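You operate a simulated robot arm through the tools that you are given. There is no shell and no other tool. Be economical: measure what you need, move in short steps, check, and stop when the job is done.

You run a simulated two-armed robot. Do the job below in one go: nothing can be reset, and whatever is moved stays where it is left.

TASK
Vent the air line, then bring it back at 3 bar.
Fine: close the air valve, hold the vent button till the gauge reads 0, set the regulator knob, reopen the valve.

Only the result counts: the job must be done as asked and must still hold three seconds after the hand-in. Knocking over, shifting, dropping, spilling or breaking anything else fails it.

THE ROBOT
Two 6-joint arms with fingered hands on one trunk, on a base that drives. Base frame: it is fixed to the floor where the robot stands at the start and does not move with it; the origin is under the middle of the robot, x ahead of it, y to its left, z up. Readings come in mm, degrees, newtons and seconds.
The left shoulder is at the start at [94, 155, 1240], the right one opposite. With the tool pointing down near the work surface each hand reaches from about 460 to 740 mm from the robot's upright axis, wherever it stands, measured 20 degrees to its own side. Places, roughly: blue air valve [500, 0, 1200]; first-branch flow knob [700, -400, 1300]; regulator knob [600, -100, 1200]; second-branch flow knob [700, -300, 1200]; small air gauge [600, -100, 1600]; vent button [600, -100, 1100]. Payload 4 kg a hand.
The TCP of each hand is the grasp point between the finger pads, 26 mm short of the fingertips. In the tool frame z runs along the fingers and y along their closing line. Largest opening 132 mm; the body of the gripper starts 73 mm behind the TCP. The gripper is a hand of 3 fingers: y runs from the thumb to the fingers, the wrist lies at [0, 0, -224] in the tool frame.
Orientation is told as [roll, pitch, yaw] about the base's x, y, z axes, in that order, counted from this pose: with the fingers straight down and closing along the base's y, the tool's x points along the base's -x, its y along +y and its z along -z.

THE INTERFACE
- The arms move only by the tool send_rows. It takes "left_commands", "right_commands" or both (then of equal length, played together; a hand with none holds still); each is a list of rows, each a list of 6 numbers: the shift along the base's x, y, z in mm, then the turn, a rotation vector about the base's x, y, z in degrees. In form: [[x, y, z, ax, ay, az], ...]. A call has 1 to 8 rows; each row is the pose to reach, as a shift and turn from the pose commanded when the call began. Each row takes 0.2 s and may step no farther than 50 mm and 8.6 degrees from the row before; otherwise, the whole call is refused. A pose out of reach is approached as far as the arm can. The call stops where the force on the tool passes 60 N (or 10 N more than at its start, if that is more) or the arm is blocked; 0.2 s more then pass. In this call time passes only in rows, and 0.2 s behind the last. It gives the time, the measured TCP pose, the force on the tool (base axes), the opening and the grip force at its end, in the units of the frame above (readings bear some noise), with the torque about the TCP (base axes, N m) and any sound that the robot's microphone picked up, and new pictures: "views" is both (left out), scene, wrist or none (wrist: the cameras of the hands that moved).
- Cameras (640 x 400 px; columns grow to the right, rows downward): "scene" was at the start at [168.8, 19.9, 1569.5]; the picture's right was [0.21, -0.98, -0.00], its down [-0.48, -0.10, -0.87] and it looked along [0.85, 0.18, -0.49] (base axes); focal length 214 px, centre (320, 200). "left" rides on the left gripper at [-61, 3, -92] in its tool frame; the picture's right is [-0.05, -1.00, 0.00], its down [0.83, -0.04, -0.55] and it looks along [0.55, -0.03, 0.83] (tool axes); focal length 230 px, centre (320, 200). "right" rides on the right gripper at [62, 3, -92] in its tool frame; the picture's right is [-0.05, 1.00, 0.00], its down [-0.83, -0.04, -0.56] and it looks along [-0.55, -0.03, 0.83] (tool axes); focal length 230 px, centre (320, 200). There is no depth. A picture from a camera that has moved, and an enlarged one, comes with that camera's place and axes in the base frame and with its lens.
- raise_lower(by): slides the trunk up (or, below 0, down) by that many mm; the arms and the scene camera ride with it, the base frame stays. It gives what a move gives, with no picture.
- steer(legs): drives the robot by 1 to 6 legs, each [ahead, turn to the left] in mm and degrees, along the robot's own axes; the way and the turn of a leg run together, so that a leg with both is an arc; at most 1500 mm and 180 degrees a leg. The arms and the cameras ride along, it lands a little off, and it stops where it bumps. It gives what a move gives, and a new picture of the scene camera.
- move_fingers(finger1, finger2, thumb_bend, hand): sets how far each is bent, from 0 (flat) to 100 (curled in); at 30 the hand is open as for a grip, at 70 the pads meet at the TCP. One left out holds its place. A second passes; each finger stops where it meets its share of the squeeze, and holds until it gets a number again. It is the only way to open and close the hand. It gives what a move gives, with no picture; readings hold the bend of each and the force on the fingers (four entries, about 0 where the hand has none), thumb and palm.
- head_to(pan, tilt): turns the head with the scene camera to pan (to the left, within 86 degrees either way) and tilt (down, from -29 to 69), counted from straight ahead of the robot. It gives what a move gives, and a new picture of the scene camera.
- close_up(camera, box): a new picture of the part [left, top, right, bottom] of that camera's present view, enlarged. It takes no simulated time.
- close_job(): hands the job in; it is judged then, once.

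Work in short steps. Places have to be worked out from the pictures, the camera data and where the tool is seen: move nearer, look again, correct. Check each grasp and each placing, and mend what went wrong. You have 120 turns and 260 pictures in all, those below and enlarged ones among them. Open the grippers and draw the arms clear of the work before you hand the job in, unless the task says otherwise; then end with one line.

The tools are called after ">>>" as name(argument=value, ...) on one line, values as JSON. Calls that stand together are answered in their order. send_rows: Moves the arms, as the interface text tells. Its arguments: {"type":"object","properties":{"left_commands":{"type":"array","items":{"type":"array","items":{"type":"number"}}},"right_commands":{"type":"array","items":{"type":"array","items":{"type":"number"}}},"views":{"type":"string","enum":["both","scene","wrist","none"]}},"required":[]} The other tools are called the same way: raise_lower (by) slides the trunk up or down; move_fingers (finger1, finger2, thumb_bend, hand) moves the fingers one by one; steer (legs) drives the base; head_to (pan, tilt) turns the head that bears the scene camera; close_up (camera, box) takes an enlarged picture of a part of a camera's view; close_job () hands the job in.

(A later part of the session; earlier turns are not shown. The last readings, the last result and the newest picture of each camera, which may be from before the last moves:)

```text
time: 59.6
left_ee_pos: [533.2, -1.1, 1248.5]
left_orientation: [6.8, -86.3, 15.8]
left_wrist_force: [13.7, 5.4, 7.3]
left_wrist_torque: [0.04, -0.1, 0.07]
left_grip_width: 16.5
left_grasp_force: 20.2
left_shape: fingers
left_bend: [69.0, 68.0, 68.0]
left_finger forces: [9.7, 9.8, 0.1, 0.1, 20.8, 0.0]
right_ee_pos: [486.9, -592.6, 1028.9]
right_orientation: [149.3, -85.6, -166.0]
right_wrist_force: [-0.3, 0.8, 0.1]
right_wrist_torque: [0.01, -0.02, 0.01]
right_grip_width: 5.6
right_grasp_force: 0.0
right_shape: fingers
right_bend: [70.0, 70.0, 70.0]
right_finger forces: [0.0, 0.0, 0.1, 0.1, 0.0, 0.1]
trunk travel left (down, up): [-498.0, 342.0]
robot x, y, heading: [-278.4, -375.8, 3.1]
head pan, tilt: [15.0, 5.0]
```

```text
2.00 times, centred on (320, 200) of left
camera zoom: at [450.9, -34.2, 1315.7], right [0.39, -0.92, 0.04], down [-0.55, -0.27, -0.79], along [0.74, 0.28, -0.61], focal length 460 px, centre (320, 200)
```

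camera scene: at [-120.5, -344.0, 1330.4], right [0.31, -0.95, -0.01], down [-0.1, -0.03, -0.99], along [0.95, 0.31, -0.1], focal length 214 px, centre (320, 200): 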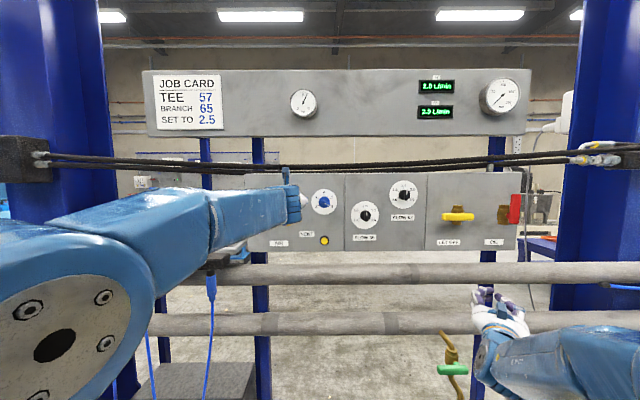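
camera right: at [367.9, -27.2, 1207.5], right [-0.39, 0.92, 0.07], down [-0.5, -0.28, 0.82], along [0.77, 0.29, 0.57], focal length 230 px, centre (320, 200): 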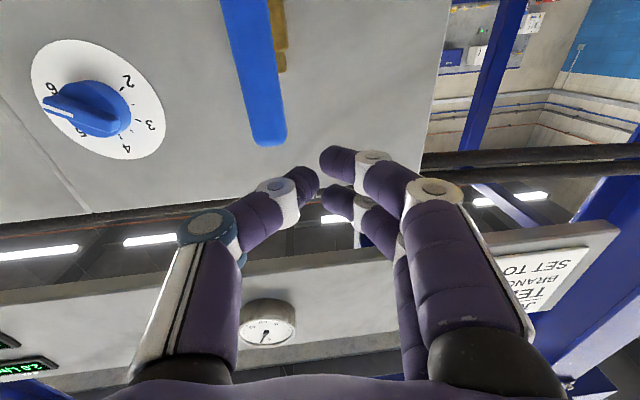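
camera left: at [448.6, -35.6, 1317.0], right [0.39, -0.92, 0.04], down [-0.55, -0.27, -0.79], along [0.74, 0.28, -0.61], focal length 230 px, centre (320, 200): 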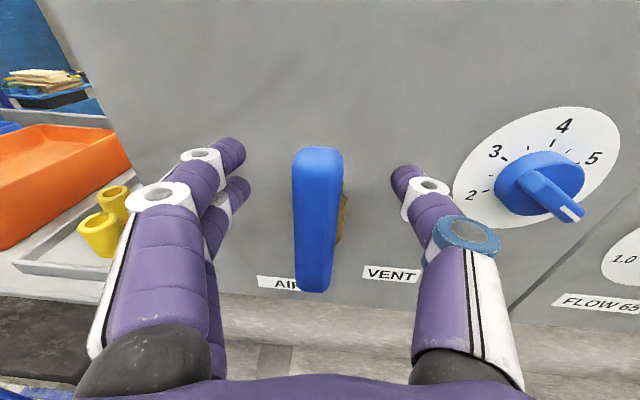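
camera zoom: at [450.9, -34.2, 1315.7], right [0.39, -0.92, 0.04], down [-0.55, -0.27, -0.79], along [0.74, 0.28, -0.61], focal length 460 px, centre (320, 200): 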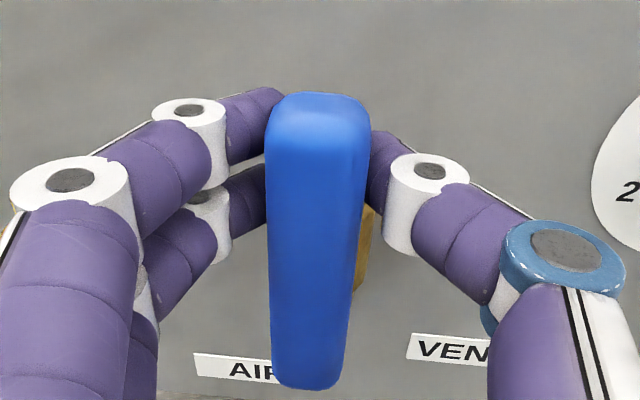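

Firm two-sided grip on the lever (16.5 mm). I rotate it clockwise about the pivot (≈48 mm below the TCP) with the hand rolling along, first 24°.

>>> send_rows(left_commands=[[2.6, -6.2, -0.5, 7.4, 3.1, 0], [5.2, -12.2, -1.9, 14.7, 6.3, 0], [7.6, -18, -4.1, 22.1, 9.4, 0]], views="wrist")

>>> close_up(camera="scene", box=[230, 160, 390, 260])

```text
time: 60.4
left_ee_pos: [536.9, -12.1, 1243.5]
left_orientation: [81.3, -65.5, -57.6]
left_wrist_force: [6.1, 29.4, 10.4]
left_wrist_torque: [-0.48, -0.37, 0.4]
left_grip_width: 21.5
left_grasp_force: 25.3
left_shape: fingers
left_bend: [64.0, 67.0, 71.0]
left_finger forces: [14.6, 14.7, 0.1, 0.0, 19.2, 0.0]
right_ee_pos: [486.2, -588.1, 1031.0]
right_orientation: [153.6, -85.6, -170.3]
right_wrist_force: [-0.2, -0.1, -0.1]
right_wrist_torque: [-0.02, 0.02, 0.05]
right_grip_width: 5.7
right_grasp_force: 0.0
right_shape: fingers
right_bend: [70.0, 70.0, 70.0]
right_finger forces: [0.0, 0.0, 0.0, 0.0, 0.0, 0.0]
trunk travel left (down, up): [-498.0, 342.0]
robot x, y, heading: [-284.1, -375.4, 3.2]
head pan, tilt: [15.0, 5.0]
camera left: at [466.2, -69.4, 1306.9], right [0.36, -0.86, -0.36], down [-0.67, 0.03, -0.74], along [0.64, 0.51, -0.57], focal length 230 px, centre (320, 200)
```

left: 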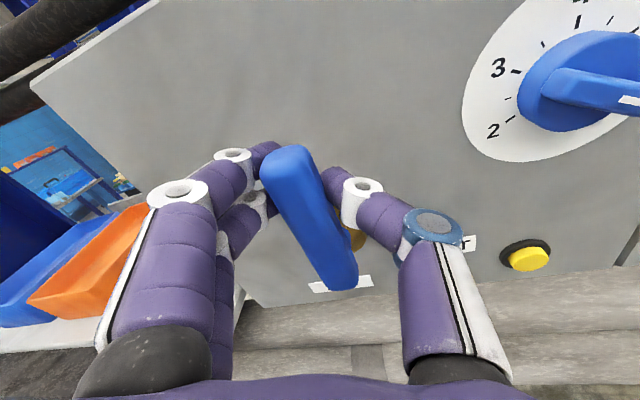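

```text
4.00 times, centred on (310, 210) of scene
camera zoom: at [-120.4, -335.4, 1330.1], right [0.31, -0.95, 0.0], down [-0.1, -0.03, -0.99], along [0.94, 0.31, -0.11], focal length 858 px, centre (360, 160)
```

zoom: 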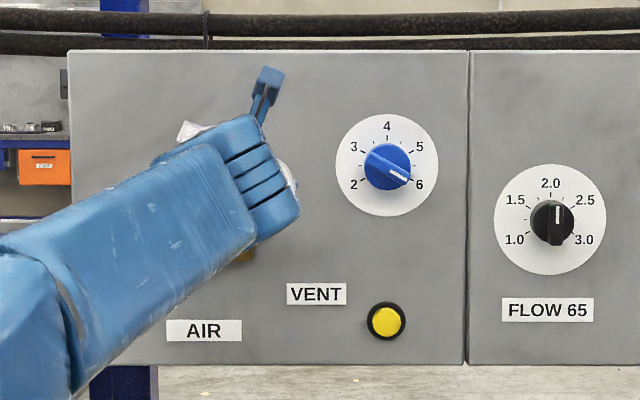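

The lever resists clockwise (25 N at the hand, no movement), so that side is likely the stop. I reverse and try counter-clockwise.

>>> send_rows(left_commands=[[-2.5, 5.8, 2.2, -7.4, -3.1, 0], [-5, 11.8, 3.6, -14.7, -6.3, 0], [-7.6, 18, 4.1, -22.1, -9.4, 0], [-10.2, 24.1, 3.6, -29.5, -12.5, 0], [-12.8, 30.1, 2.2, -36.8, -15.6, 0], [-15.2, 35.9, 0, -44.2, -18.8, 0]], views="both")

```text
time: 61.8
left_ee_pos: [525.8, 19.9, 1243.4]
left_orientation: [-80.4, -67.0, 102.4]
left_wrist_force: [16.3, 15.4, 8.7]
left_wrist_torque: [0.3, -0.05, 0.05]
left_grip_width: 17.7
left_grasp_force: 19.8
left_shape: fingers
left_bend: [65.0, 67.0, 69.0]
left_finger forces: [13.3, 9.6, 0.0, 0.1, 16.9, 0.1]
right_ee_pos: [488.2, -592.5, 1027.7]
right_orientation: [150.6, -85.8, -167.3]
right_wrist_force: [-0.8, 0.0, 0.2]
right_wrist_torque: [0.02, -0.03, 0.01]
right_grip_width: 5.4
right_grasp_force: 0.0
right_shape: fingers
right_bend: [70.0, 70.0, 70.0]
right_finger forces: [0.0, 0.0, 0.1, 0.0, 0.0, 0.0]
trunk travel left (down, up): [-498.0, 342.0]
robot x, y, heading: [-285.0, -373.9, 3.1]
head pan, tilt: [15.0, 5.0]
camera scene: at [-117.1, -339.7, 1329.7], right [0.31, -0.95, 0.0], down [-0.1, -0.03, -0.99], along [0.94, 0.31, -0.11], focal length 214 px, centre (320, 200)
camera left: at [434.4, 11.1, 1303.9], right [0.35, -0.83, 0.43], down [-0.43, -0.55, -0.71], along [0.83, 0.07, -0.55], focal length 230 px, centre (320, 200)
```

scene: 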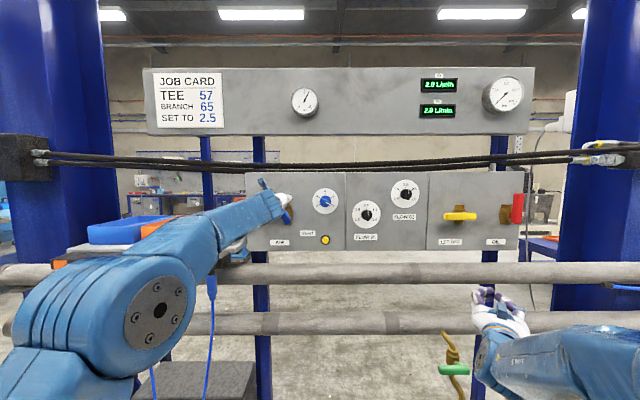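
left: 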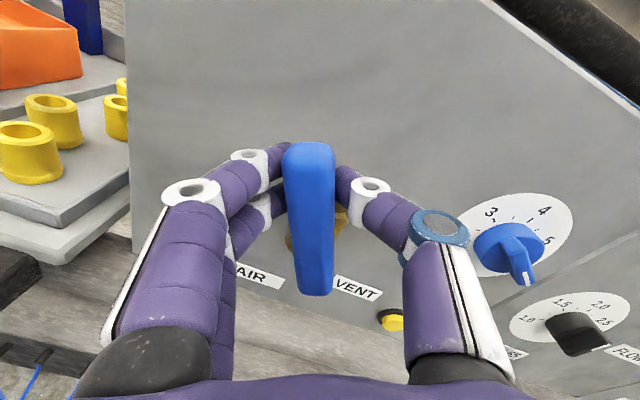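

It turns counter-clockwise. I continue along the arc in two halves.

>>> send_rows(left_commands=[[-2.4, 5.6, -3.3, -7.6, -3.2, 0], [-4.5, 10.7, -7.3, -15.2, -6.4, 0], [-6.5, 15.3, -12.2, -22.8, -9.7, 0], [-8.1, 19.1, -17.7, -30.4, -12.9, 0]], views="both")

```text
time: 62.8
left_ee_pos: [547.1, 53.8, 1258.2]
left_orientation: [-88.0, -33.0, 108.6]
left_wrist_force: [-8.4, -4.5, -1.7]
left_wrist_torque: [-0.01, 0.1, -0.07]
left_grip_width: 0.1
left_grasp_force: 0.1
left_shape: fingers
left_bend: [73.0, 73.0, 77.0]
left_finger forces: [0.0, 0.0, 0.0, 0.0, 0.1, 0.1]
left hand out of reach, approached as far as the arm can: row 1, 2, 3, 4
right_ee_pos: [484.7, -595.9, 1030.9]
right_orientation: [148.4, -85.5, -165.2]
right_wrist_force: [0.3, -0.2, 1.1]
right_wrist_torque: [0.0, 0.01, 0.05]
right_grip_width: 5.6
right_grasp_force: 0.2
right_shape: fingers
right_bend: [70.0, 70.0, 70.0]
right_finger forces: [0.0, 0.0, 0.1, 0.1, 0.1, 0.0]
trunk travel left (down, up): [-498.0, 342.0]
robot x, y, heading: [-282.7, -375.0, 3.3]
head pan, tilt: [15.0, 5.0]
camera scene: at [-123.0, -344.5, 1330.7], right [0.31, -0.95, -0.01], down [-0.1, -0.03, -0.99], along [0.95, 0.31, -0.1], focal length 214 px, centre (320, 200)
camera left: at [444.1, 71.9, 1291.6], right [0.19, -0.46, 0.86], down [-0.29, -0.87, -0.4], along [0.94, -0.17, -0.3], focal length 230 px, centre (320, 200)
```

scene: 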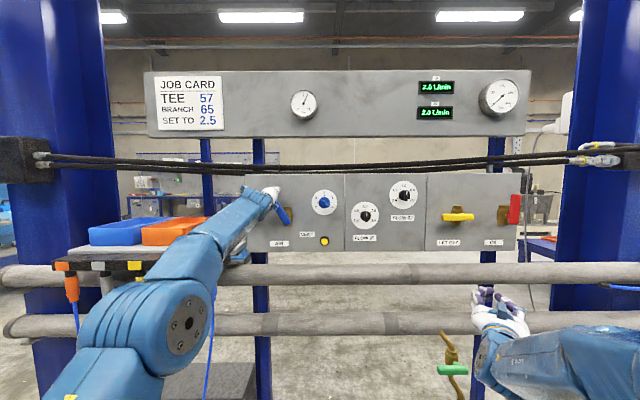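
left: 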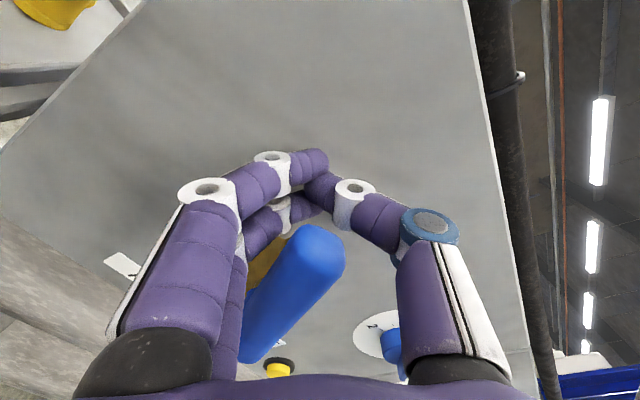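

The grip slipped off with the lever at about 30°, moving freely. I back off, roll the hand back, and will push the lever from its upper right with closed fingers.

>>> send_rows(left_commands=[[-25, -10, 0, 7.4, 3.1, 0], [-50, -21, 5, 14.7, 6.3, 0], [-80, -35, 10, 22.1, 9.4, 0], [-85, -50, 15, 29.4, 12.5, 0], [-80, -65, 17, 36.8, 15.6, 0], [-71, -78, 17, 44.2, 18.8, 0], [-71, -78, 17, 44.2, 18.8, 0]], views="both")

>>> close_up(camera="scene", box=[230, 160, 390, 260])

```text
time: 64.4
left_ee_pos: [472.5, -25.7, 1267.3]
left_orientation: [-66.8, -81.1, 89.1]
left_wrist_force: [0.0, -0.7, 0.0]
left_wrist_torque: [0.01, -0.03, 0.01]
left_grip_width: 0.2
left_grasp_force: 0.0
left_shape: fingers
left_bend: [72.0, 72.0, 77.0]
left_finger forces: [0.1, 0.1, 0.0, 0.1, 0.0, 0.0]
left hand out of reach, approached as far as the arm can: row 1, 2, 3, 4, 5
right_ee_pos: [486.0, -594.5, 1029.0]
right_orientation: [149.3, -85.5, -166.0]
right_wrist_force: [1.0, 1.1, -0.5]
right_wrist_torque: [-0.01, 0.0, 0.01]
right_grip_width: 5.9
right_grasp_force: 0.1
right_shape: fingers
right_bend: [70.0, 70.0, 70.0]
right_finger forces: [0.1, 0.0, 0.0, 0.0, 0.0, 0.1]
trunk travel left (down, up): [-498.0, 342.0]
robot x, y, heading: [-279.8, -377.2, 3.2]
head pan, tilt: [15.0, 5.0]
camera scene: at [-120.1, -342.4, 1330.2], right [0.31, -0.95, 0.0], down [-0.1, -0.03, -0.99], along [0.94, 0.31, -0.11], focal length 214 px, centre (320, 200)
camera left: at [386.8, -48.8, 1334.7], right [0.38, -0.9, 0.19], down [-0.5, -0.38, -0.78], along [0.78, 0.2, -0.59], focal length 230 px, centre (320, 200)
```

scene: 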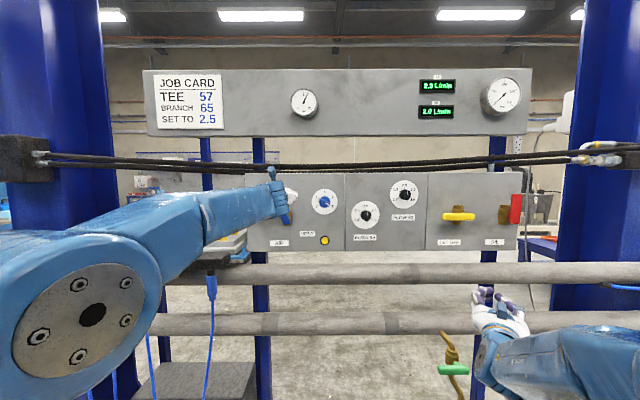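
left: 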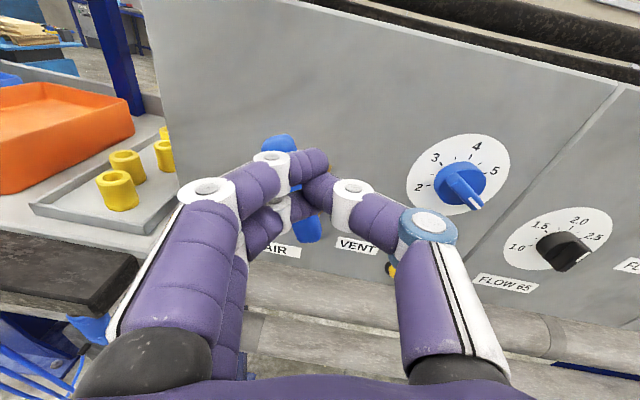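

```text
4.00 times, centred on (310, 210) of scene
camera zoom: at [-120.1, -342.4, 1330.2], right [0.31, -0.95, 0.0], down [-0.1, -0.03, -0.99], along [0.94, 0.31, -0.11], focal length 858 px, centre (360, 160)
```

zoom: 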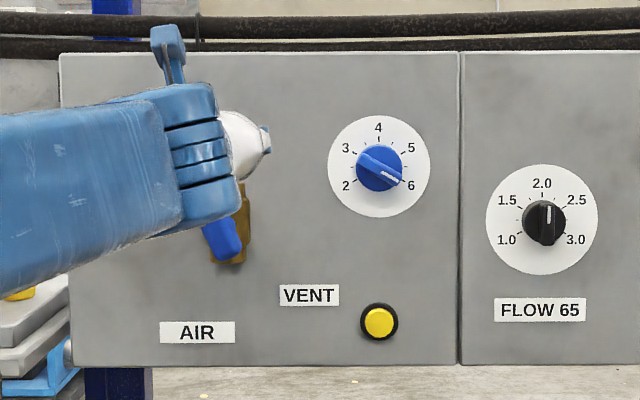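

Lever stands at ~30° left of vertical. Fingertips are above right of it; advance 50 mm to overlap its depth.

>>> send_rows(left_commands=[[17, 7, 2, 0, 0, 0], [34, 14, 2, 0, 0, 0], [49, 21, 2, 0, 0, 0], [49, 21, 2, 0, 0, 0]], views="wrist")

```text
time: 65.4
left_ee_pos: [523.9, -3.6, 1271.8]
left_orientation: [-67.5, -80.8, 89.8]
left_wrist_force: [-2.5, -1.6, -0.7]
left_wrist_torque: [-0.07, 0.04, 0.06]
left_grip_width: 0.0
left_grasp_force: 2.1
left_shape: fingers
left_bend: [72.0, 72.0, 77.0]
left_finger forces: [0.1, 2.8, 0.0, 0.0, 0.0, 0.0]
right_ee_pos: [484.9, -594.4, 1028.5]
right_orientation: [149.0, -85.7, -165.7]
right_wrist_force: [-0.4, -0.2, -0.4]
right_wrist_torque: [0.03, -0.04, 0.0]
right_grip_width: 5.6
right_grasp_force: 0.1
right_shape: fingers
right_bend: [70.0, 70.0, 70.0]
right_finger forces: [0.1, 0.0, 0.0, 0.0, 0.0, 0.0]
trunk travel left (down, up): [-498.0, 342.0]
robot x, y, heading: [-283.3, -374.3, 3.2]
head pan, tilt: [15.0, 5.0]
camera left: at [438.1, -26.8, 1338.6], right [0.38, -0.9, 0.2], down [-0.5, -0.38, -0.78], along [0.78, 0.2, -0.59], focal length 230 px, centre (320, 200)
```

left: 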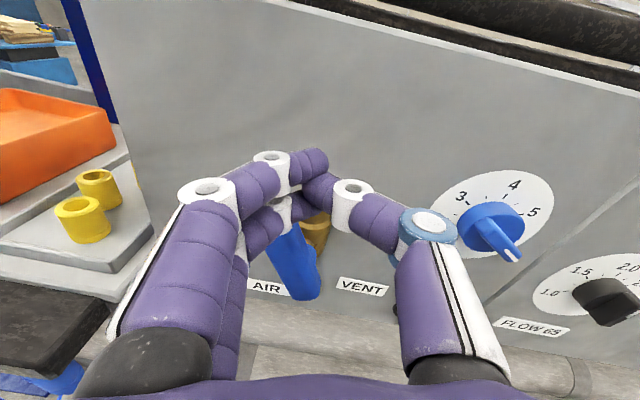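

Contact is light. Push down-left along the arc.

>>> send_rows(left_commands=[[-5.5, 12.9, -7, 0, 0, 0], [-10.5, 24.9, -14, 0, 0, 0], [-16, 37.7, -23, 0, 0, 0], [-20.3, 47.9, -35, 0, 0, 0], [-23.4, 55.2, -50, 0, 0, 0], [-24.6, 58, -58, 0, 0, 0]], views="both")

>>> close_up(camera="scene", box=[230, 160, 390, 260])

```text
time: 66.8
left_ee_pos: [507.2, 58.0, 1224.0]
left_orientation: [-63.3, -81.3, 85.7]
left_wrist_force: [-0.2, -1.6, 1.6]
left_wrist_torque: [0.0, 0.03, -0.01]
left_grip_width: 0.1
left_grasp_force: 0.0
left_shape: fingers
left_bend: [72.0, 72.0, 77.0]
left_finger forces: [0.0, 0.0, 0.1, 0.0, 0.1, 0.1]
left hand out of reach, approached as far as the arm can: row 5, 6
right_ee_pos: [486.0, -595.7, 1031.1]
right_orientation: [149.1, -85.5, -165.7]
right_wrist_force: [-0.3, 0.3, 0.6]
right_wrist_torque: [0.02, 0.01, 0.04]
right_grip_width: 5.7
right_grasp_force: 0.0
right_shape: fingers
right_bend: [70.0, 70.0, 70.0]
right_finger forces: [0.1, 0.0, 0.0, 0.0, 0.0, 0.0]
trunk travel left (down, up): [-498.0, 342.0]
robot x, y, heading: [-282.2, -377.4, 3.2]
head pan, tilt: [15.0, 5.0]
camera scene: at [-120.4, -343.0, 1330.3], right [0.31, -0.95, -0.01], down [-0.1, -0.03, -0.99], along [0.94, 0.31, -0.11], focal length 214 px, centre (320, 200)
camera left: at [421.9, 34.4, 1291.3], right [0.38, -0.91, 0.19], down [-0.51, -0.37, -0.78], along [0.77, 0.2, -0.6], focal length 230 px, centre (320, 200)
```

scene: 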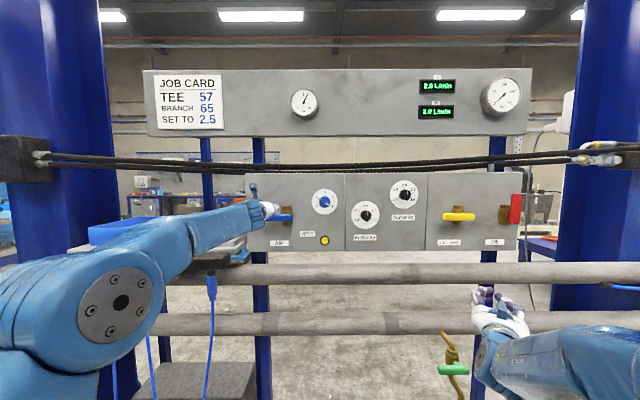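
left: 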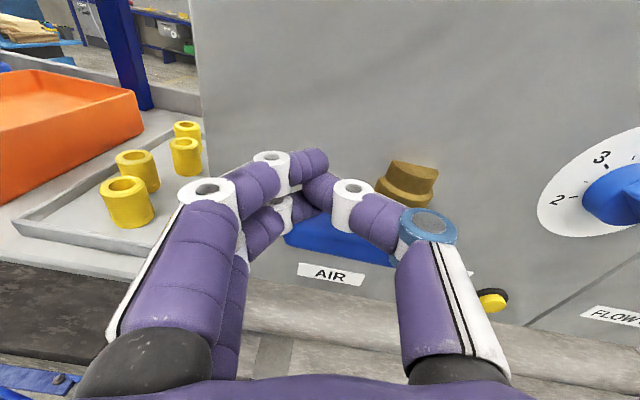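

```text
4.00 times, centred on (310, 210) of scene
camera zoom: at [-120.4, -343.0, 1330.3], right [0.31, -0.95, -0.01], down [-0.1, -0.03, -0.99], along [0.94, 0.31, -0.11], focal length 858 px, centre (360, 160)
```

zoom: 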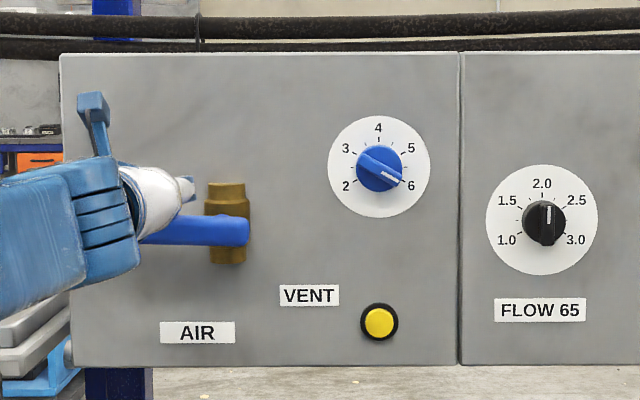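

The valve lever is horizontal: closed. I give a small downward push to make sure it reaches its stop.

>>> send_rows(left_commands=[[2, 0, -6, 0, 0, 0], [4, 0, -12, 0, 0, 0], [4, 0, -18, 0, 0, 0]], views="none")

>>> close_up(camera="scene", box=[230, 160, 390, 260])

```text
time: 67.6
left_ee_pos: [514.1, 60.1, 1219.9]
left_orientation: [-66.3, -81.5, 88.8]
left_wrist_force: [-7.9, 0.4, 11.2]
left_wrist_torque: [0.11, 0.06, 0.08]
left_grip_width: 0.0
left_grasp_force: 8.2
left_shape: fingers
left_bend: [72.0, 73.0, 77.0]
left_finger forces: [0.0, 16.6, 0.0, 0.0, 0.0, 0.0]
left hand out of reach, approached as far as the arm can: row 1, 2, 3
right_ee_pos: [481.7, -595.2, 1031.6]
right_orientation: [149.0, -85.4, -165.7]
right_wrist_force: [0.8, 1.1, -0.1]
right_wrist_torque: [0.0, -0.02, -0.02]
right_grip_width: 5.8
right_grasp_force: 0.0
right_shape: fingers
right_bend: [70.0, 70.0, 70.0]
right_finger forces: [0.0, 0.0, 0.0, 0.0, 0.1, 0.1]
trunk travel left (down, up): [-498.0, 342.0]
robot x, y, heading: [-284.5, -375.7, 3.3]
head pan, tilt: [15.0, 5.0]
```

```text
4.00 times, centred on (310, 210) of scene
camera zoom: at [-124.7, -344.0, 1331.0], right [0.31, -0.95, 0.0], down [-0.1, -0.03, -0.99], along [0.95, 0.31, -0.1], focal length 858 px, centre (360, 160)
```

zoom: 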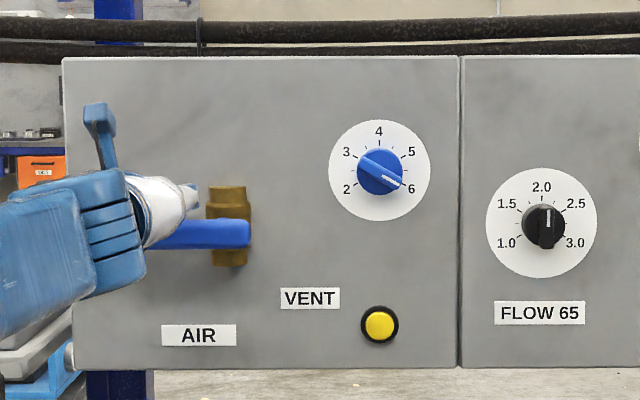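

Valve is closed against its stop. I retract and move right toward above the vent button.

>>> send_rows(left_commands=[[-30, -12, 4, 0, 0, 0], [-65, -28, 10, 0, 0, 0], [-70, -60, 15, 2, 1, 0], [-55, -95, 20, 4, 2, 0], [-38, -130, 20, 6, 3, 0], [-18, -165, 20, 8, 4, 0], [-18, -165, 20, 8, 4, 0]], views="none")

>>> raise_lower(by=-130)

>>> head_to(pan=15, tilt=0)

>>> close_up(camera="left", box=[0, 0, 640, 400])

```text
time: 69.2
left_ee_pos: [498.6, -105.7, 1232.3]
left_orientation: [7.6, -85.7, 15.1]
left_wrist_force: [0.2, -0.5, -0.2]
left_wrist_torque: [-0.04, -0.02, -0.01]
left_grip_width: 0.0
left_grasp_force: 0.1
left_shape: fingers
left_bend: [72.0, 72.0, 77.0]
left_finger forces: [0.1, 0.0, 0.0, 0.0, 0.0, 0.1]
left hand out of reach, approached as far as the arm can: row 1, 2, 3, 4, 5
right_ee_pos: [484.2, -593.8, 1030.2]
right_orientation: [149.7, -85.6, -166.5]
right_wrist_force: [-0.2, 0.2, -0.3]
right_wrist_torque: [-0.01, 0.0, -0.04]
right_grip_width: 5.8
right_grasp_force: 0.0
right_shape: fingers
right_bend: [70.0, 70.0, 70.0]
right_finger forces: [0.0, 0.0, 0.0, 0.1, 0.0, 0.0]
trunk travel left (down, up): [-498.0, 342.0]
robot x, y, heading: [-282.0, -376.6, 2.9]
head pan, tilt: [15.0, 5.0]
```

```text
time: 70.8
left_ee_pos: [497.3, -106.2, 1101.1]
left_orientation: [4.0, -85.9, 18.8]
left_wrist_force: [0.3, 0.1, -0.3]
left_wrist_torque: [0.01, -0.03, -0.02]
left_grip_width: 0.1
left_grasp_force: 0.1
left_shape: fingers
left_bend: [72.0, 72.0, 77.0]
left_finger forces: [0.1, 0.1, 0.0, 0.0, 0.0, 0.0]
right_ee_pos: [486.1, -594.5, 900.3]
right_orientation: [149.0, -85.6, -165.8]
right_wrist_force: [0.2, 0.3, 0.2]
right_wrist_torque: [0.01, 0.0, -0.01]
right_grip_width: 5.6
right_grasp_force: 0.0
right_shape: fingers
right_bend: [70.0, 70.0, 70.0]
right_finger forces: [0.0, 0.0, 0.0, 0.1, 0.1, 0.0]
trunk travel left (down, up): [-368.0, 472.0]
robot x, y, heading: [-283.9, -374.8, 3.1]
head pan, tilt: [15.0, 5.0]
```

```text
time: 71.5
left_ee_pos: [499.0, -106.7, 1101.3]
left_orientation: [4.5, -85.8, 18.3]
left_wrist_force: [1.1, -0.2, 0.6]
left_wrist_torque: [-0.02, -0.01, 0.0]
left_grip_width: 0.1
left_grasp_force: 0.1
left_shape: fingers
left_bend: [72.0, 72.0, 77.0]
left_finger forces: [0.0, 0.0, 0.0, 0.0, 0.1, 0.0]
right_ee_pos: [486.3, -595.1, 899.4]
right_orientation: [149.0, -85.6, -165.8]
right_wrist_force: [-0.3, -0.1, 0.1]
right_wrist_torque: [-0.02, 0.02, 0.05]
right_grip_width: 5.8
right_grasp_force: 0.1
right_shape: fingers
right_bend: [70.0, 70.0, 70.0]
right_finger forces: [0.1, 0.0, 0.0, 0.1, 0.1, 0.0]
trunk travel left (down, up): [-368.0, 472.0]
robot x, y, heading: [-282.4, -379.8, 3.2]
head pan, tilt: [15.0, 0.0]
camera scene: at [-124.0, -343.4, 1208.2], right [0.31, -0.95, -0.01], down [-0.02, 0.0, -1.0], along [0.95, 0.31, -0.02], focal length 214 px, centre (320, 200)
```

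scene: 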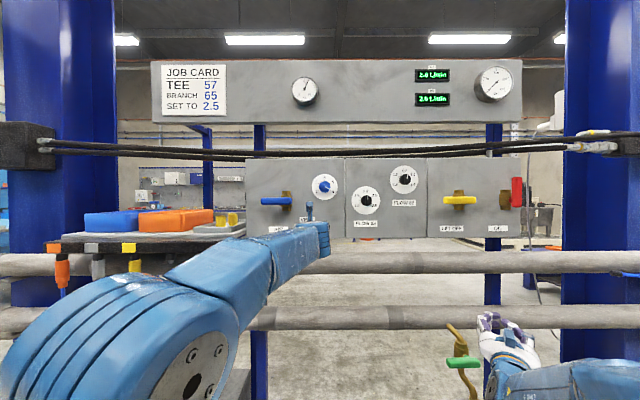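

```text
1.00 times, centred on (320, 200) of left (not enlarged: the box is as wide or as high as the picture)
camera zoom: at [417.2, -138.4, 1169.6], right [0.39, -0.92, 0.05], down [-0.55, -0.27, -0.79], along [0.74, 0.28, -0.61], focal length 230 px, centre (320, 200)
```

zoom: 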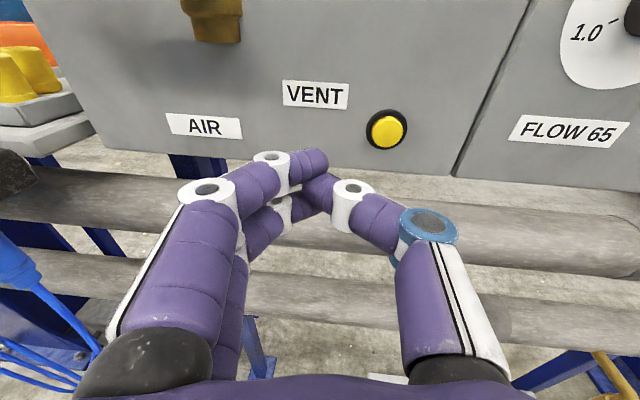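

Button ≈ (600,-121,1105). Align the fingertips with it and approach to ~20 mm.

>>> send_rows(left_commands=[[10, -24, 3, 0, 0, 0], [20, -48, 7, 0, 0, 0], [41, -39, 7, 0, 0, 0], [60, -31, 7, 0, 0, 0], [60, -31, 7, 0, 0, 0]], views="wrist")

>>> close_up(camera="scene", box=[270, 60, 340, 120])

```text
time: 72.7
left_ee_pos: [560.2, -139.0, 1109.8]
left_orientation: [5.2, -85.9, 17.4]
left_wrist_force: [0.5, 0.1, -0.2]
left_wrist_torque: [-0.01, 0.01, -0.02]
left_grip_width: 0.2
left_grasp_force: 0.1
left_shape: fingers
left_bend: [72.0, 72.0, 77.0]
left_finger forces: [0.0, 0.1, 0.0, 0.0, 0.1, 0.1]
left hand out of reach, approached as far as the arm can: row 4, 5
right_ee_pos: [485.4, -593.7, 899.2]
right_orientation: [149.1, -85.5, -165.9]
right_wrist_force: [0.1, 0.5, 0.4]
right_wrist_torque: [0.01, 0.0, -0.02]
right_grip_width: 5.7
right_grasp_force: 0.1
right_shape: fingers
right_bend: [70.0, 70.0, 70.0]
right_finger forces: [0.1, 0.1, 0.0, 0.0, 0.0, 0.0]
trunk travel left (down, up): [-368.0, 472.0]
robot x, y, heading: [-282.3, -378.0, 3.0]
head pan, tilt: [15.0, 0.0]
camera left: at [479.5, -170.6, 1177.4], right [0.39, -0.92, 0.04], down [-0.55, -0.27, -0.79], along [0.74, 0.28, -0.61], focal length 230 px, centre (320, 200)
```

left: 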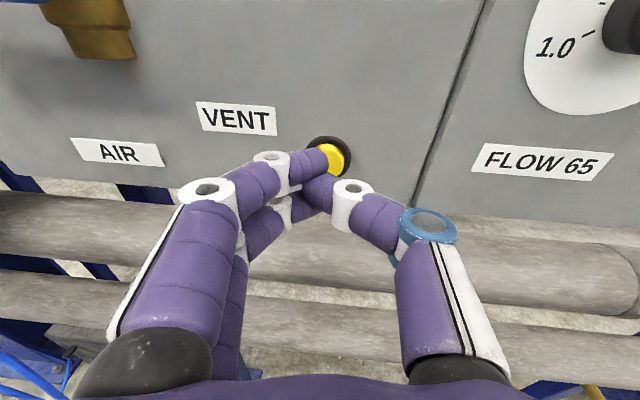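

```text
6.67 times, centred on (305, 90) of scene
camera zoom: at [-124.7, -343.5, 1208.4], right [0.31, -0.95, 0.0], down [-0.02, 0.0, -1.0], along [0.95, 0.31, -0.02], focal length 1430 px, centre (420, 933)
```

zoom: 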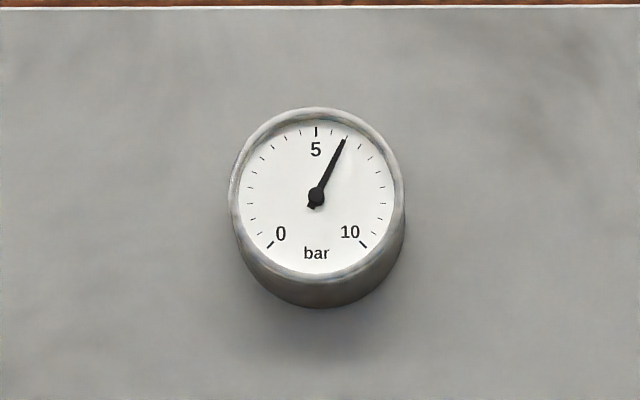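

Fingertips are ~35 mm short and ~10 mm left of the button. I correct and advance slowly.

>>> send_rows(left_commands=[[4, -10, -3, 0, 0, 0], [15, -6, -3, 0, 0, 0], [25, -1, -3, 0, 0, 0], [25, -1, -3, 0, 0, 0]], views="wrist")

```text
time: 73.7
left_ee_pos: [568.2, -145.5, 1096.0]
left_orientation: [5.1, -85.9, 17.7]
left_wrist_force: [-0.1, -0.3, -0.6]
left_wrist_torque: [-0.02, -0.01, 0.0]
left_grip_width: 0.0
left_grasp_force: 0.0
left_shape: fingers
left_bend: [72.0, 72.0, 77.0]
left_finger forces: [0.1, 0.0, 0.1, 0.1, 0.0, 0.0]
left hand out of reach, approached as far as the arm can: row 1, 2, 3, 4
right_ee_pos: [485.5, -595.1, 899.4]
right_orientation: [149.0, -85.6, -165.7]
right_wrist_force: [0.0, 0.7, 0.4]
right_wrist_torque: [-0.03, 0.03, 0.0]
right_grip_width: 5.8
right_grasp_force: 0.1
right_shape: fingers
right_bend: [70.0, 70.0, 70.0]
right_finger forces: [0.0, 0.0, 0.0, 0.1, 0.0, 0.0]
trunk travel left (down, up): [-368.0, 472.0]
robot x, y, heading: [-281.6, -376.4, 3.0]
head pan, tilt: [15.0, 0.0]
camera left: at [488.0, -177.0, 1165.2], right [0.39, -0.92, 0.05], down [-0.55, -0.27, -0.79], along [0.74, 0.28, -0.61], focal length 230 px, centre (320, 200)
```

left: 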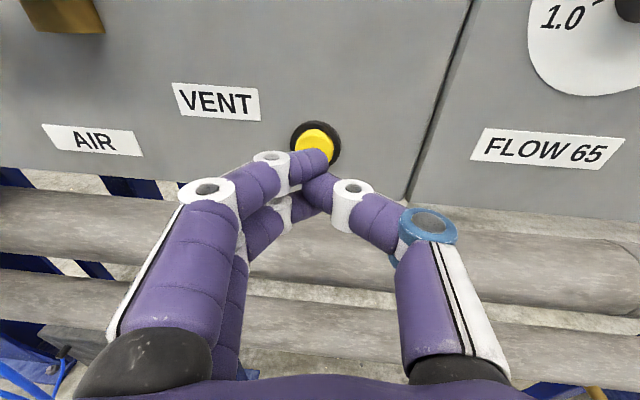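

At full reach again. Retract 90 mm, drive 80 mm ahead, then re-approach.

>>> send_rows(left_commands=[[-45, 0, 5, 0, 0, 0], [-90, 0, 10, 0, 0, 0], [-110, 0, 10, 0, 0, 0]], views="none")

>>> steer(legs=[[80, 0]])

>>> close_up(camera="left", box=[0, 0, 640, 400])

```text
time: 74.5
left_ee_pos: [454.1, -144.6, 1118.6]
left_orientation: [5.9, -85.5, 16.9]
left_wrist_force: [0.4, 1.1, -0.1]
left_wrist_torque: [0.0, 0.0, -0.04]
left_grip_width: 0.3
left_grasp_force: 0.0
left_shape: fingers
left_bend: [72.0, 72.0, 77.0]
left_finger forces: [0.0, 0.0, 0.1, 0.0, 0.0, 0.1]
left hand out of reach, approached as far as the arm can: row 2, 3
right_ee_pos: [484.8, -594.6, 901.2]
right_orientation: [149.3, -85.5, -166.2]
right_wrist_force: [1.0, -1.6, -0.2]
right_wrist_torque: [0.03, 0.03, 0.02]
right_grip_width: 5.7
right_grasp_force: 0.3
right_shape: fingers
right_bend: [70.0, 70.0, 70.0]
right_finger forces: [0.0, 0.0, 0.0, 0.1, 0.0, 0.0]
trunk travel left (down, up): [-368.0, 472.0]
robot x, y, heading: [-284.1, -374.8, 3.3]
head pan, tilt: [15.0, 0.0]
```

```text
time: 75.5
left_ee_pos: [536.5, -139.7, 1114.4]
left_orientation: [6.5, -85.4, 16.3]
left_wrist_force: [0.4, -0.1, -1.1]
left_wrist_torque: [0.06, -0.01, -0.02]
left_grip_width: 0.0
left_grasp_force: 0.1
left_shape: fingers
left_bend: [72.0, 72.0, 77.0]
left_finger forces: [0.0, 0.1, 0.0, 0.1, 0.0, 0.1]
right_ee_pos: [566.9, -590.6, 897.5]
right_orientation: [148.9, -85.7, -165.5]
right_wrist_force: [0.3, -0.1, -0.1]
right_wrist_torque: [0.0, -0.02, 0.01]
right_grip_width: 5.8
right_grasp_force: 0.0
right_shape: fingers
right_bend: [70.0, 70.0, 70.0]
right_finger forces: [0.1, 0.0, 0.0, 0.0, 0.0, 0.0]
trunk travel left (down, up): [-368.0, 472.0]
robot x, y, heading: [-206.2, -373.1, 3.3]
head pan, tilt: [15.0, 0.0]
camera scene: at [-42.6, -338.8, 1207.9], right [0.31, -0.95, -0.01], down [-0.02, 0.0, -1.0], along [0.95, 0.31, -0.02], focal length 214 px, centre (320, 200)
```

scene: 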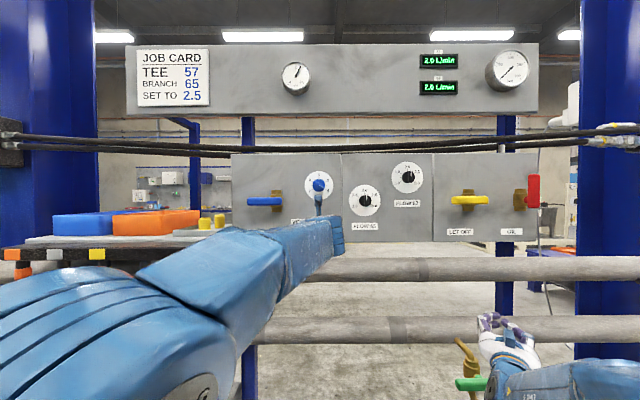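

```text
1.00 times, centred on (320, 200) of left (not enlarged: the box is as wide or as high as the picture)
camera zoom: at [456.7, -171.4, 1184.6], right [0.39, -0.92, 0.04], down [-0.56, -0.27, -0.78], along [0.73, 0.28, -0.62], focal length 230 px, centre (320, 200)
```

zoom: 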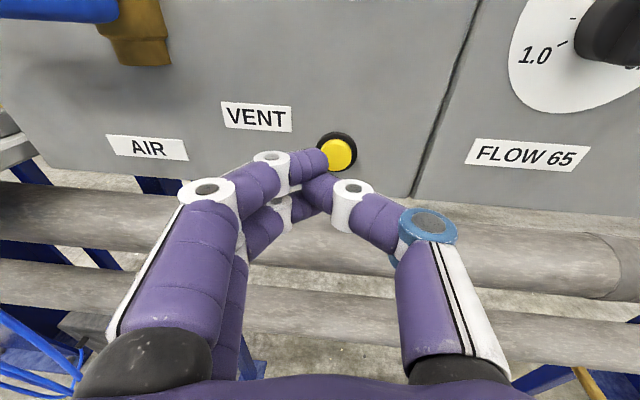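

Re-approach: shift 14 mm right, 8 mm down, advance 45 mm.

>>> send_rows(left_commands=[[5.5, -13, -8, 0, 0, 0], [20, -7, -8, 0, 0, 0], [34, -1, -8, 0, 0, 0], [47, 5, -8, 0, 0, 0], [47, 5, -8, 0, 0, 0]], views="wrist")

```text
time: 76.7
left_ee_pos: [562.5, -137.5, 1123.1]
left_orientation: [2.2, -86.4, 20.7]
left_wrist_force: [-0.2, -0.6, -0.6]
left_wrist_torque: [-0.04, -0.02, 0.02]
left_grip_width: 0.0
left_grasp_force: 0.0
left_shape: fingers
left_bend: [72.0, 72.0, 77.0]
left_finger forces: [0.0, 0.0, 0.1, 0.0, 0.0, 0.0]
left hand out of reach, approached as far as the arm can: row 1
right_ee_pos: [549.7, -591.3, 912.5]
right_orientation: [151.1, -84.7, -167.9]
right_wrist_force: [-0.9, -0.9, 1.5]
right_wrist_torque: [-0.04, 0.03, -0.01]
right_grip_width: 5.5
right_grasp_force: 0.0
right_shape: fingers
right_bend: [70.0, 70.0, 70.0]
right_finger forces: [0.0, 0.0, 0.0, 0.0, 0.1, 0.0]
trunk travel left (down, up): [-368.0, 472.0]
robot x, y, heading: [-201.9, -373.9, 3.1]
head pan, tilt: [15.0, 0.0]
camera left: at [481.6, -168.1, 1191.0], right [0.39, -0.92, 0.05], down [-0.54, -0.27, -0.79], along [0.74, 0.28, -0.61], focal length 230 px, centre (320, 200)
```

left: 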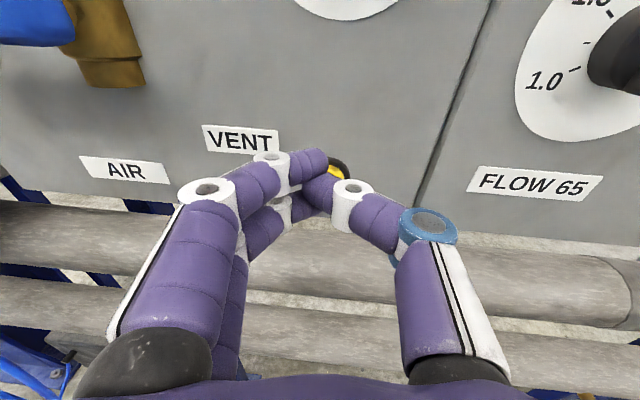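

The hand is ~20 mm high now. Correct down 18, right 9, ahead 25.

>>> send_rows(left_commands=[[3.5, -8, -10, 0, 0, 0], [10, -6, -18, 0, 0, 0], [18, -2, -18, 0, 0, 0], [26, 1.5, -18, 0, 0, 0], [26, 1.5, -18, 0, 0, 0]], views="wrist")

```text
time: 77.9
left_ee_pos: [589.9, -134.3, 1104.9]
left_orientation: [2.3, -86.3, 20.6]
left_wrist_force: [-0.7, 0.1, 0.3]
left_wrist_torque: [-0.02, 0.01, -0.01]
left_grip_width: 0.0
left_grasp_force: 0.1
left_shape: fingers
left_bend: [72.0, 72.0, 77.0]
left_finger forces: [0.1, 0.1, 0.0, 0.0, 0.1, 0.1]
right_ee_pos: [549.5, -590.7, 912.9]
right_orientation: [151.2, -84.6, -168.0]
right_wrist_force: [0.2, 0.3, -1.1]
right_wrist_torque: [0.0, 0.03, -0.02]
right_grip_width: 5.6
right_grasp_force: 0.1
right_shape: fingers
right_bend: [70.0, 70.0, 70.0]
right_finger forces: [0.0, 0.0, 0.0, 0.0, 0.0, 0.1]
trunk travel left (down, up): [-368.0, 472.0]
robot x, y, heading: [-202.6, -366.8, 3.1]
head pan, tilt: [15.0, 0.0]
camera left: at [508.5, -166.8, 1173.2], right [0.39, -0.92, 0.05], down [-0.54, -0.27, -0.79], along [0.74, 0.28, -0.61], focal length 230 px, centre (320, 200)
```

left: 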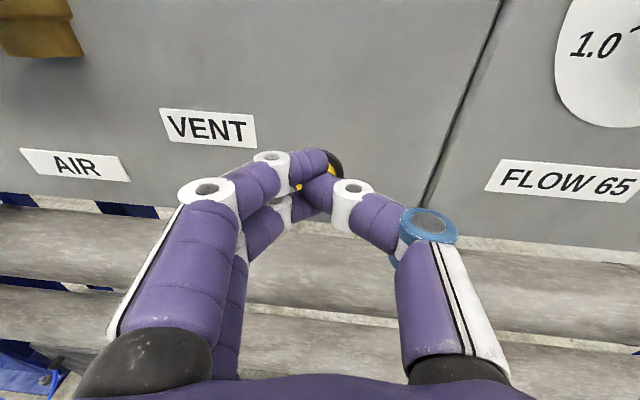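

Aligned with the button. Press forward slowly.

>>> send_rows(left_commands=[[5, 2, 0, 0, 0, 0], [9, 4, 0, 0, 0, 0], [14, 6, 0, 0, 0, 0]], views="wrist")

>>> close_up(camera="scene", box=[260, 45, 330, 105])

```text
time: 78.7
left_ee_pos: [603.6, -128.4, 1107.1]
left_orientation: [2.3, -86.4, 20.5]
left_wrist_force: [-8.6, -2.3, -2.8]
left_wrist_torque: [-0.06, 0.15, 0.02]
left_grip_width: 0.0
left_grasp_force: 8.0
left_shape: fingers
left_bend: [72.0, 73.0, 77.0]
left_finger forces: [0.0, 16.7, 0.0, 0.1, 0.1, 0.1]
right_ee_pos: [547.7, -590.3, 914.1]
right_orientation: [151.3, -84.5, -168.1]
right_wrist_force: [0.3, -0.6, -0.8]
right_wrist_torque: [0.03, -0.02, -0.04]
right_grip_width: 5.8
right_grasp_force: 0.1
right_shape: fingers
right_bend: [70.0, 70.0, 70.0]
right_finger forces: [0.0, 0.0, 0.1, 0.1, 0.0, 0.0]
trunk travel left (down, up): [-368.0, 472.0]
robot x, y, heading: [-200.4, -371.4, 3.3]
head pan, tilt: [15.0, 0.0]
heard: click
camera left: at [521.8, -160.6, 1174.7], right [0.39, -0.92, 0.05], down [-0.54, -0.27, -0.79], along [0.74, 0.28, -0.61], focal length 230 px, centre (320, 200)
```

left: 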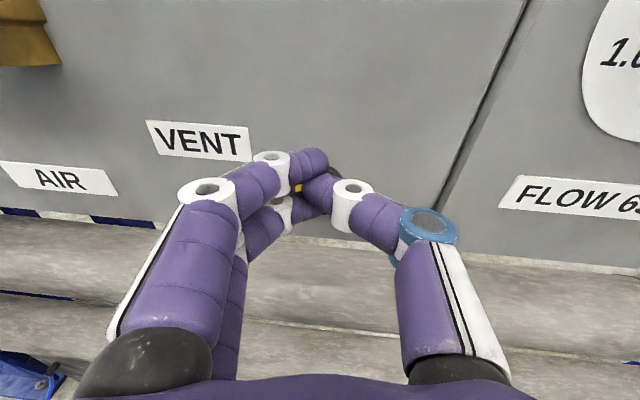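

```text
6.67 times, centred on (295, 75) of scene
camera zoom: at [-46.3, -339.2, 1208.5], right [0.31, -0.95, 0.0], down [-0.02, 0.0, -1.0], along [0.95, 0.31, -0.02], focal length 1430 px, centre (487, 1033)
```

zoom: 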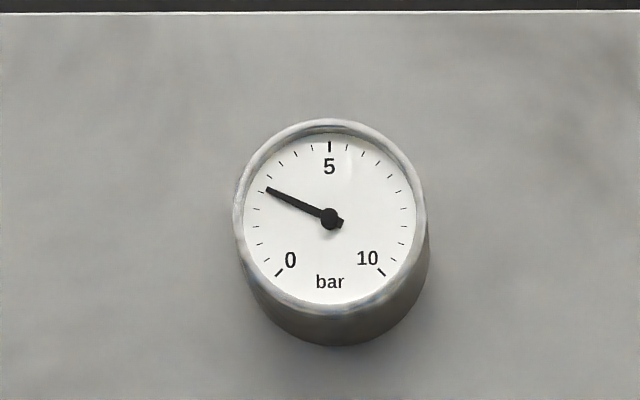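

A click was heard and the gauge is already dropping. I hold the press for 1.6 s more.

>>> send_rows(left_commands=[[0.5, 0, 0, 0, 0, 0], [0.5, 0, 0, 0, 0, 0], [0.5, 0, 0, 0, 0, 0], [0.5, 0, 0, 0, 0, 0], [0.5, 0, 0, 0, 0, 0], [0.5, 0, 0, 0, 0, 0], [0.5, 0, 0, 0, 0, 0], [0.5, 0, 0, 0, 0, 0]], views="none")

>>> close_up(camera="scene", box=[260, 45, 330, 105])

```text
time: 80.5
left_ee_pos: [603.9, -128.0, 1108.6]
left_orientation: [2.1, -86.4, 20.8]
left_wrist_force: [-11.6, -2.3, -2.5]
left_wrist_torque: [-0.05, 0.16, 0.07]
left_grip_width: 0.0
left_grasp_force: 8.9
left_shape: fingers
left_bend: [72.0, 73.0, 77.0]
left_finger forces: [0.0, 18.8, 0.0, 0.1, 0.0, 0.0]
right_ee_pos: [549.6, -590.0, 913.6]
right_orientation: [151.3, -84.5, -168.1]
right_wrist_force: [-0.1, -0.7, -0.7]
right_wrist_torque: [-0.01, 0.02, 0.0]
right_grip_width: 5.8
right_grasp_force: 0.0
right_shape: fingers
right_bend: [70.0, 70.0, 70.0]
right_finger forces: [0.0, 0.0, 0.0, 0.0, 0.0, 0.0]
trunk travel left (down, up): [-368.0, 472.0]
robot x, y, heading: [-202.6, -373.4, 3.1]
head pan, tilt: [15.0, 0.0]
```

```text
6.67 times, centred on (295, 75) of scene
camera zoom: at [-46.4, -339.1, 1208.5], right [0.31, -0.95, 0.0], down [-0.02, 0.0, -1.0], along [0.95, 0.31, -0.02], focal length 1430 px, centre (487, 1033)
```

zoom: 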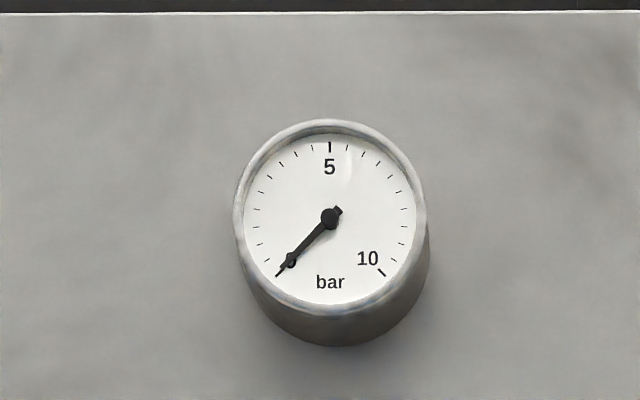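

Gauge reads 0. I hold another second to be safe and then withdraw straight back.

>>> send_rows(left_commands=[[0, 0, 0, 0, 0, 0], [0.5, 0, 0, 0, 0, 0], [0.5, 0, 0, 0, 0, 0], [0.5, 0, 0, 0, 0, 0], [-15, -6, 0, 0, 0, 0], [-45, -19, 0, 0, 0, 0], [-75, -32, 5, 0, 0, 0]], views="none")

>>> raise_lower(by=140)

>>> close_up(camera="left", box=[0, 0, 640, 400])

>>> close_up(camera="scene", box=[220, 60, 420, 260])

```text
time: 82.1
left_ee_pos: [532.9, -163.0, 1119.8]
left_orientation: [3.4, -86.0, 19.6]
left_wrist_force: [-0.2, 0.2, 0.4]
left_wrist_torque: [-0.01, -0.01, -0.01]
left_grip_width: 0.1
left_grasp_force: 0.1
left_shape: fingers
left_bend: [72.0, 72.0, 77.0]
left_finger forces: [0.1, 0.0, 0.0, 0.0, 0.1, 0.0]
left hand out of reach, approached as far as the arm can: row 6, 7
right_ee_pos: [549.3, -590.4, 913.5]
right_orientation: [151.0, -84.7, -167.8]
right_wrist_force: [-0.4, -0.8, 0.3]
right_wrist_torque: [-0.01, 0.02, -0.02]
right_grip_width: 5.6
right_grasp_force: 0.0
right_shape: fingers
right_bend: [70.0, 70.0, 70.0]
right_finger forces: [0.0, 0.0, 0.0, 0.0, 0.0, 0.0]
trunk travel left (down, up): [-368.0, 472.0]
robot x, y, heading: [-202.6, -371.2, 3.2]
head pan, tilt: [15.0, 0.0]
```

```text
time: 83.8
left_ee_pos: [535.7, -163.0, 1260.2]
left_orientation: [3.7, -86.0, 19.2]
left_wrist_force: [-0.1, 0.8, 0.6]
left_wrist_torque: [-0.03, 0.0, 0.01]
left_grip_width: 0.1
left_grasp_force: 0.1
left_shape: fingers
left_bend: [72.0, 72.0, 77.0]
left_finger forces: [0.0, 0.1, 0.1, 0.0, 0.0, 0.1]
right_ee_pos: [551.1, -591.1, 1052.5]
right_orientation: [151.3, -84.6, -167.9]
right_wrist_force: [0.4, 0.1, 0.6]
right_wrist_torque: [0.04, 0.02, 0.0]
right_grip_width: 5.8
right_grasp_force: 0.1
right_shape: fingers
right_bend: [70.0, 70.0, 70.0]
right_finger forces: [0.0, 0.0, 0.1, 0.1, 0.1, 0.1]
trunk travel left (down, up): [-508.0, 332.0]
robot x, y, heading: [-204.4, -373.2, 3.3]
head pan, tilt: [15.0, 0.0]
```

```text
1.00 times, centred on (320, 200) of left (not enlarged: the box is as wide or as high as the picture)
camera zoom: at [453.1, -194.4, 1327.7], right [0.39, -0.92, 0.05], down [-0.55, -0.28, -0.79], along [0.74, 0.28, -0.61], focal length 230 px, centre (320, 200)
```

zoom: 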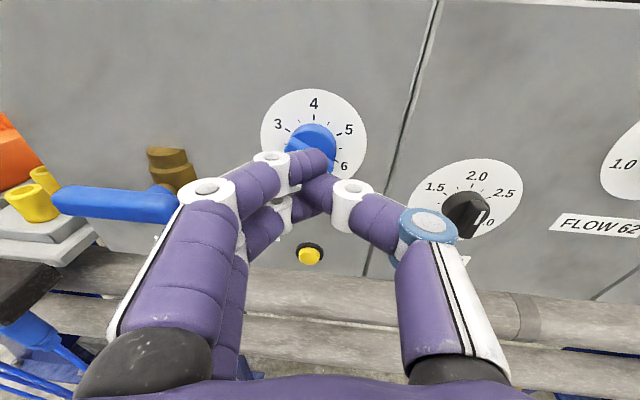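

```text
2.00 times, centred on (320, 160) of scene
camera zoom: at [-41.5, -338.8, 1348.1], right [0.31, -0.95, -0.01], down [-0.02, 0.0, -1.0], along [0.95, 0.31, -0.02], focal length 429 px, centre (320, 280)
```

zoom: 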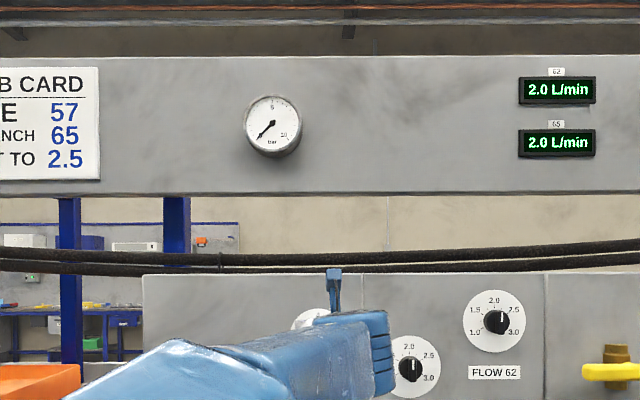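

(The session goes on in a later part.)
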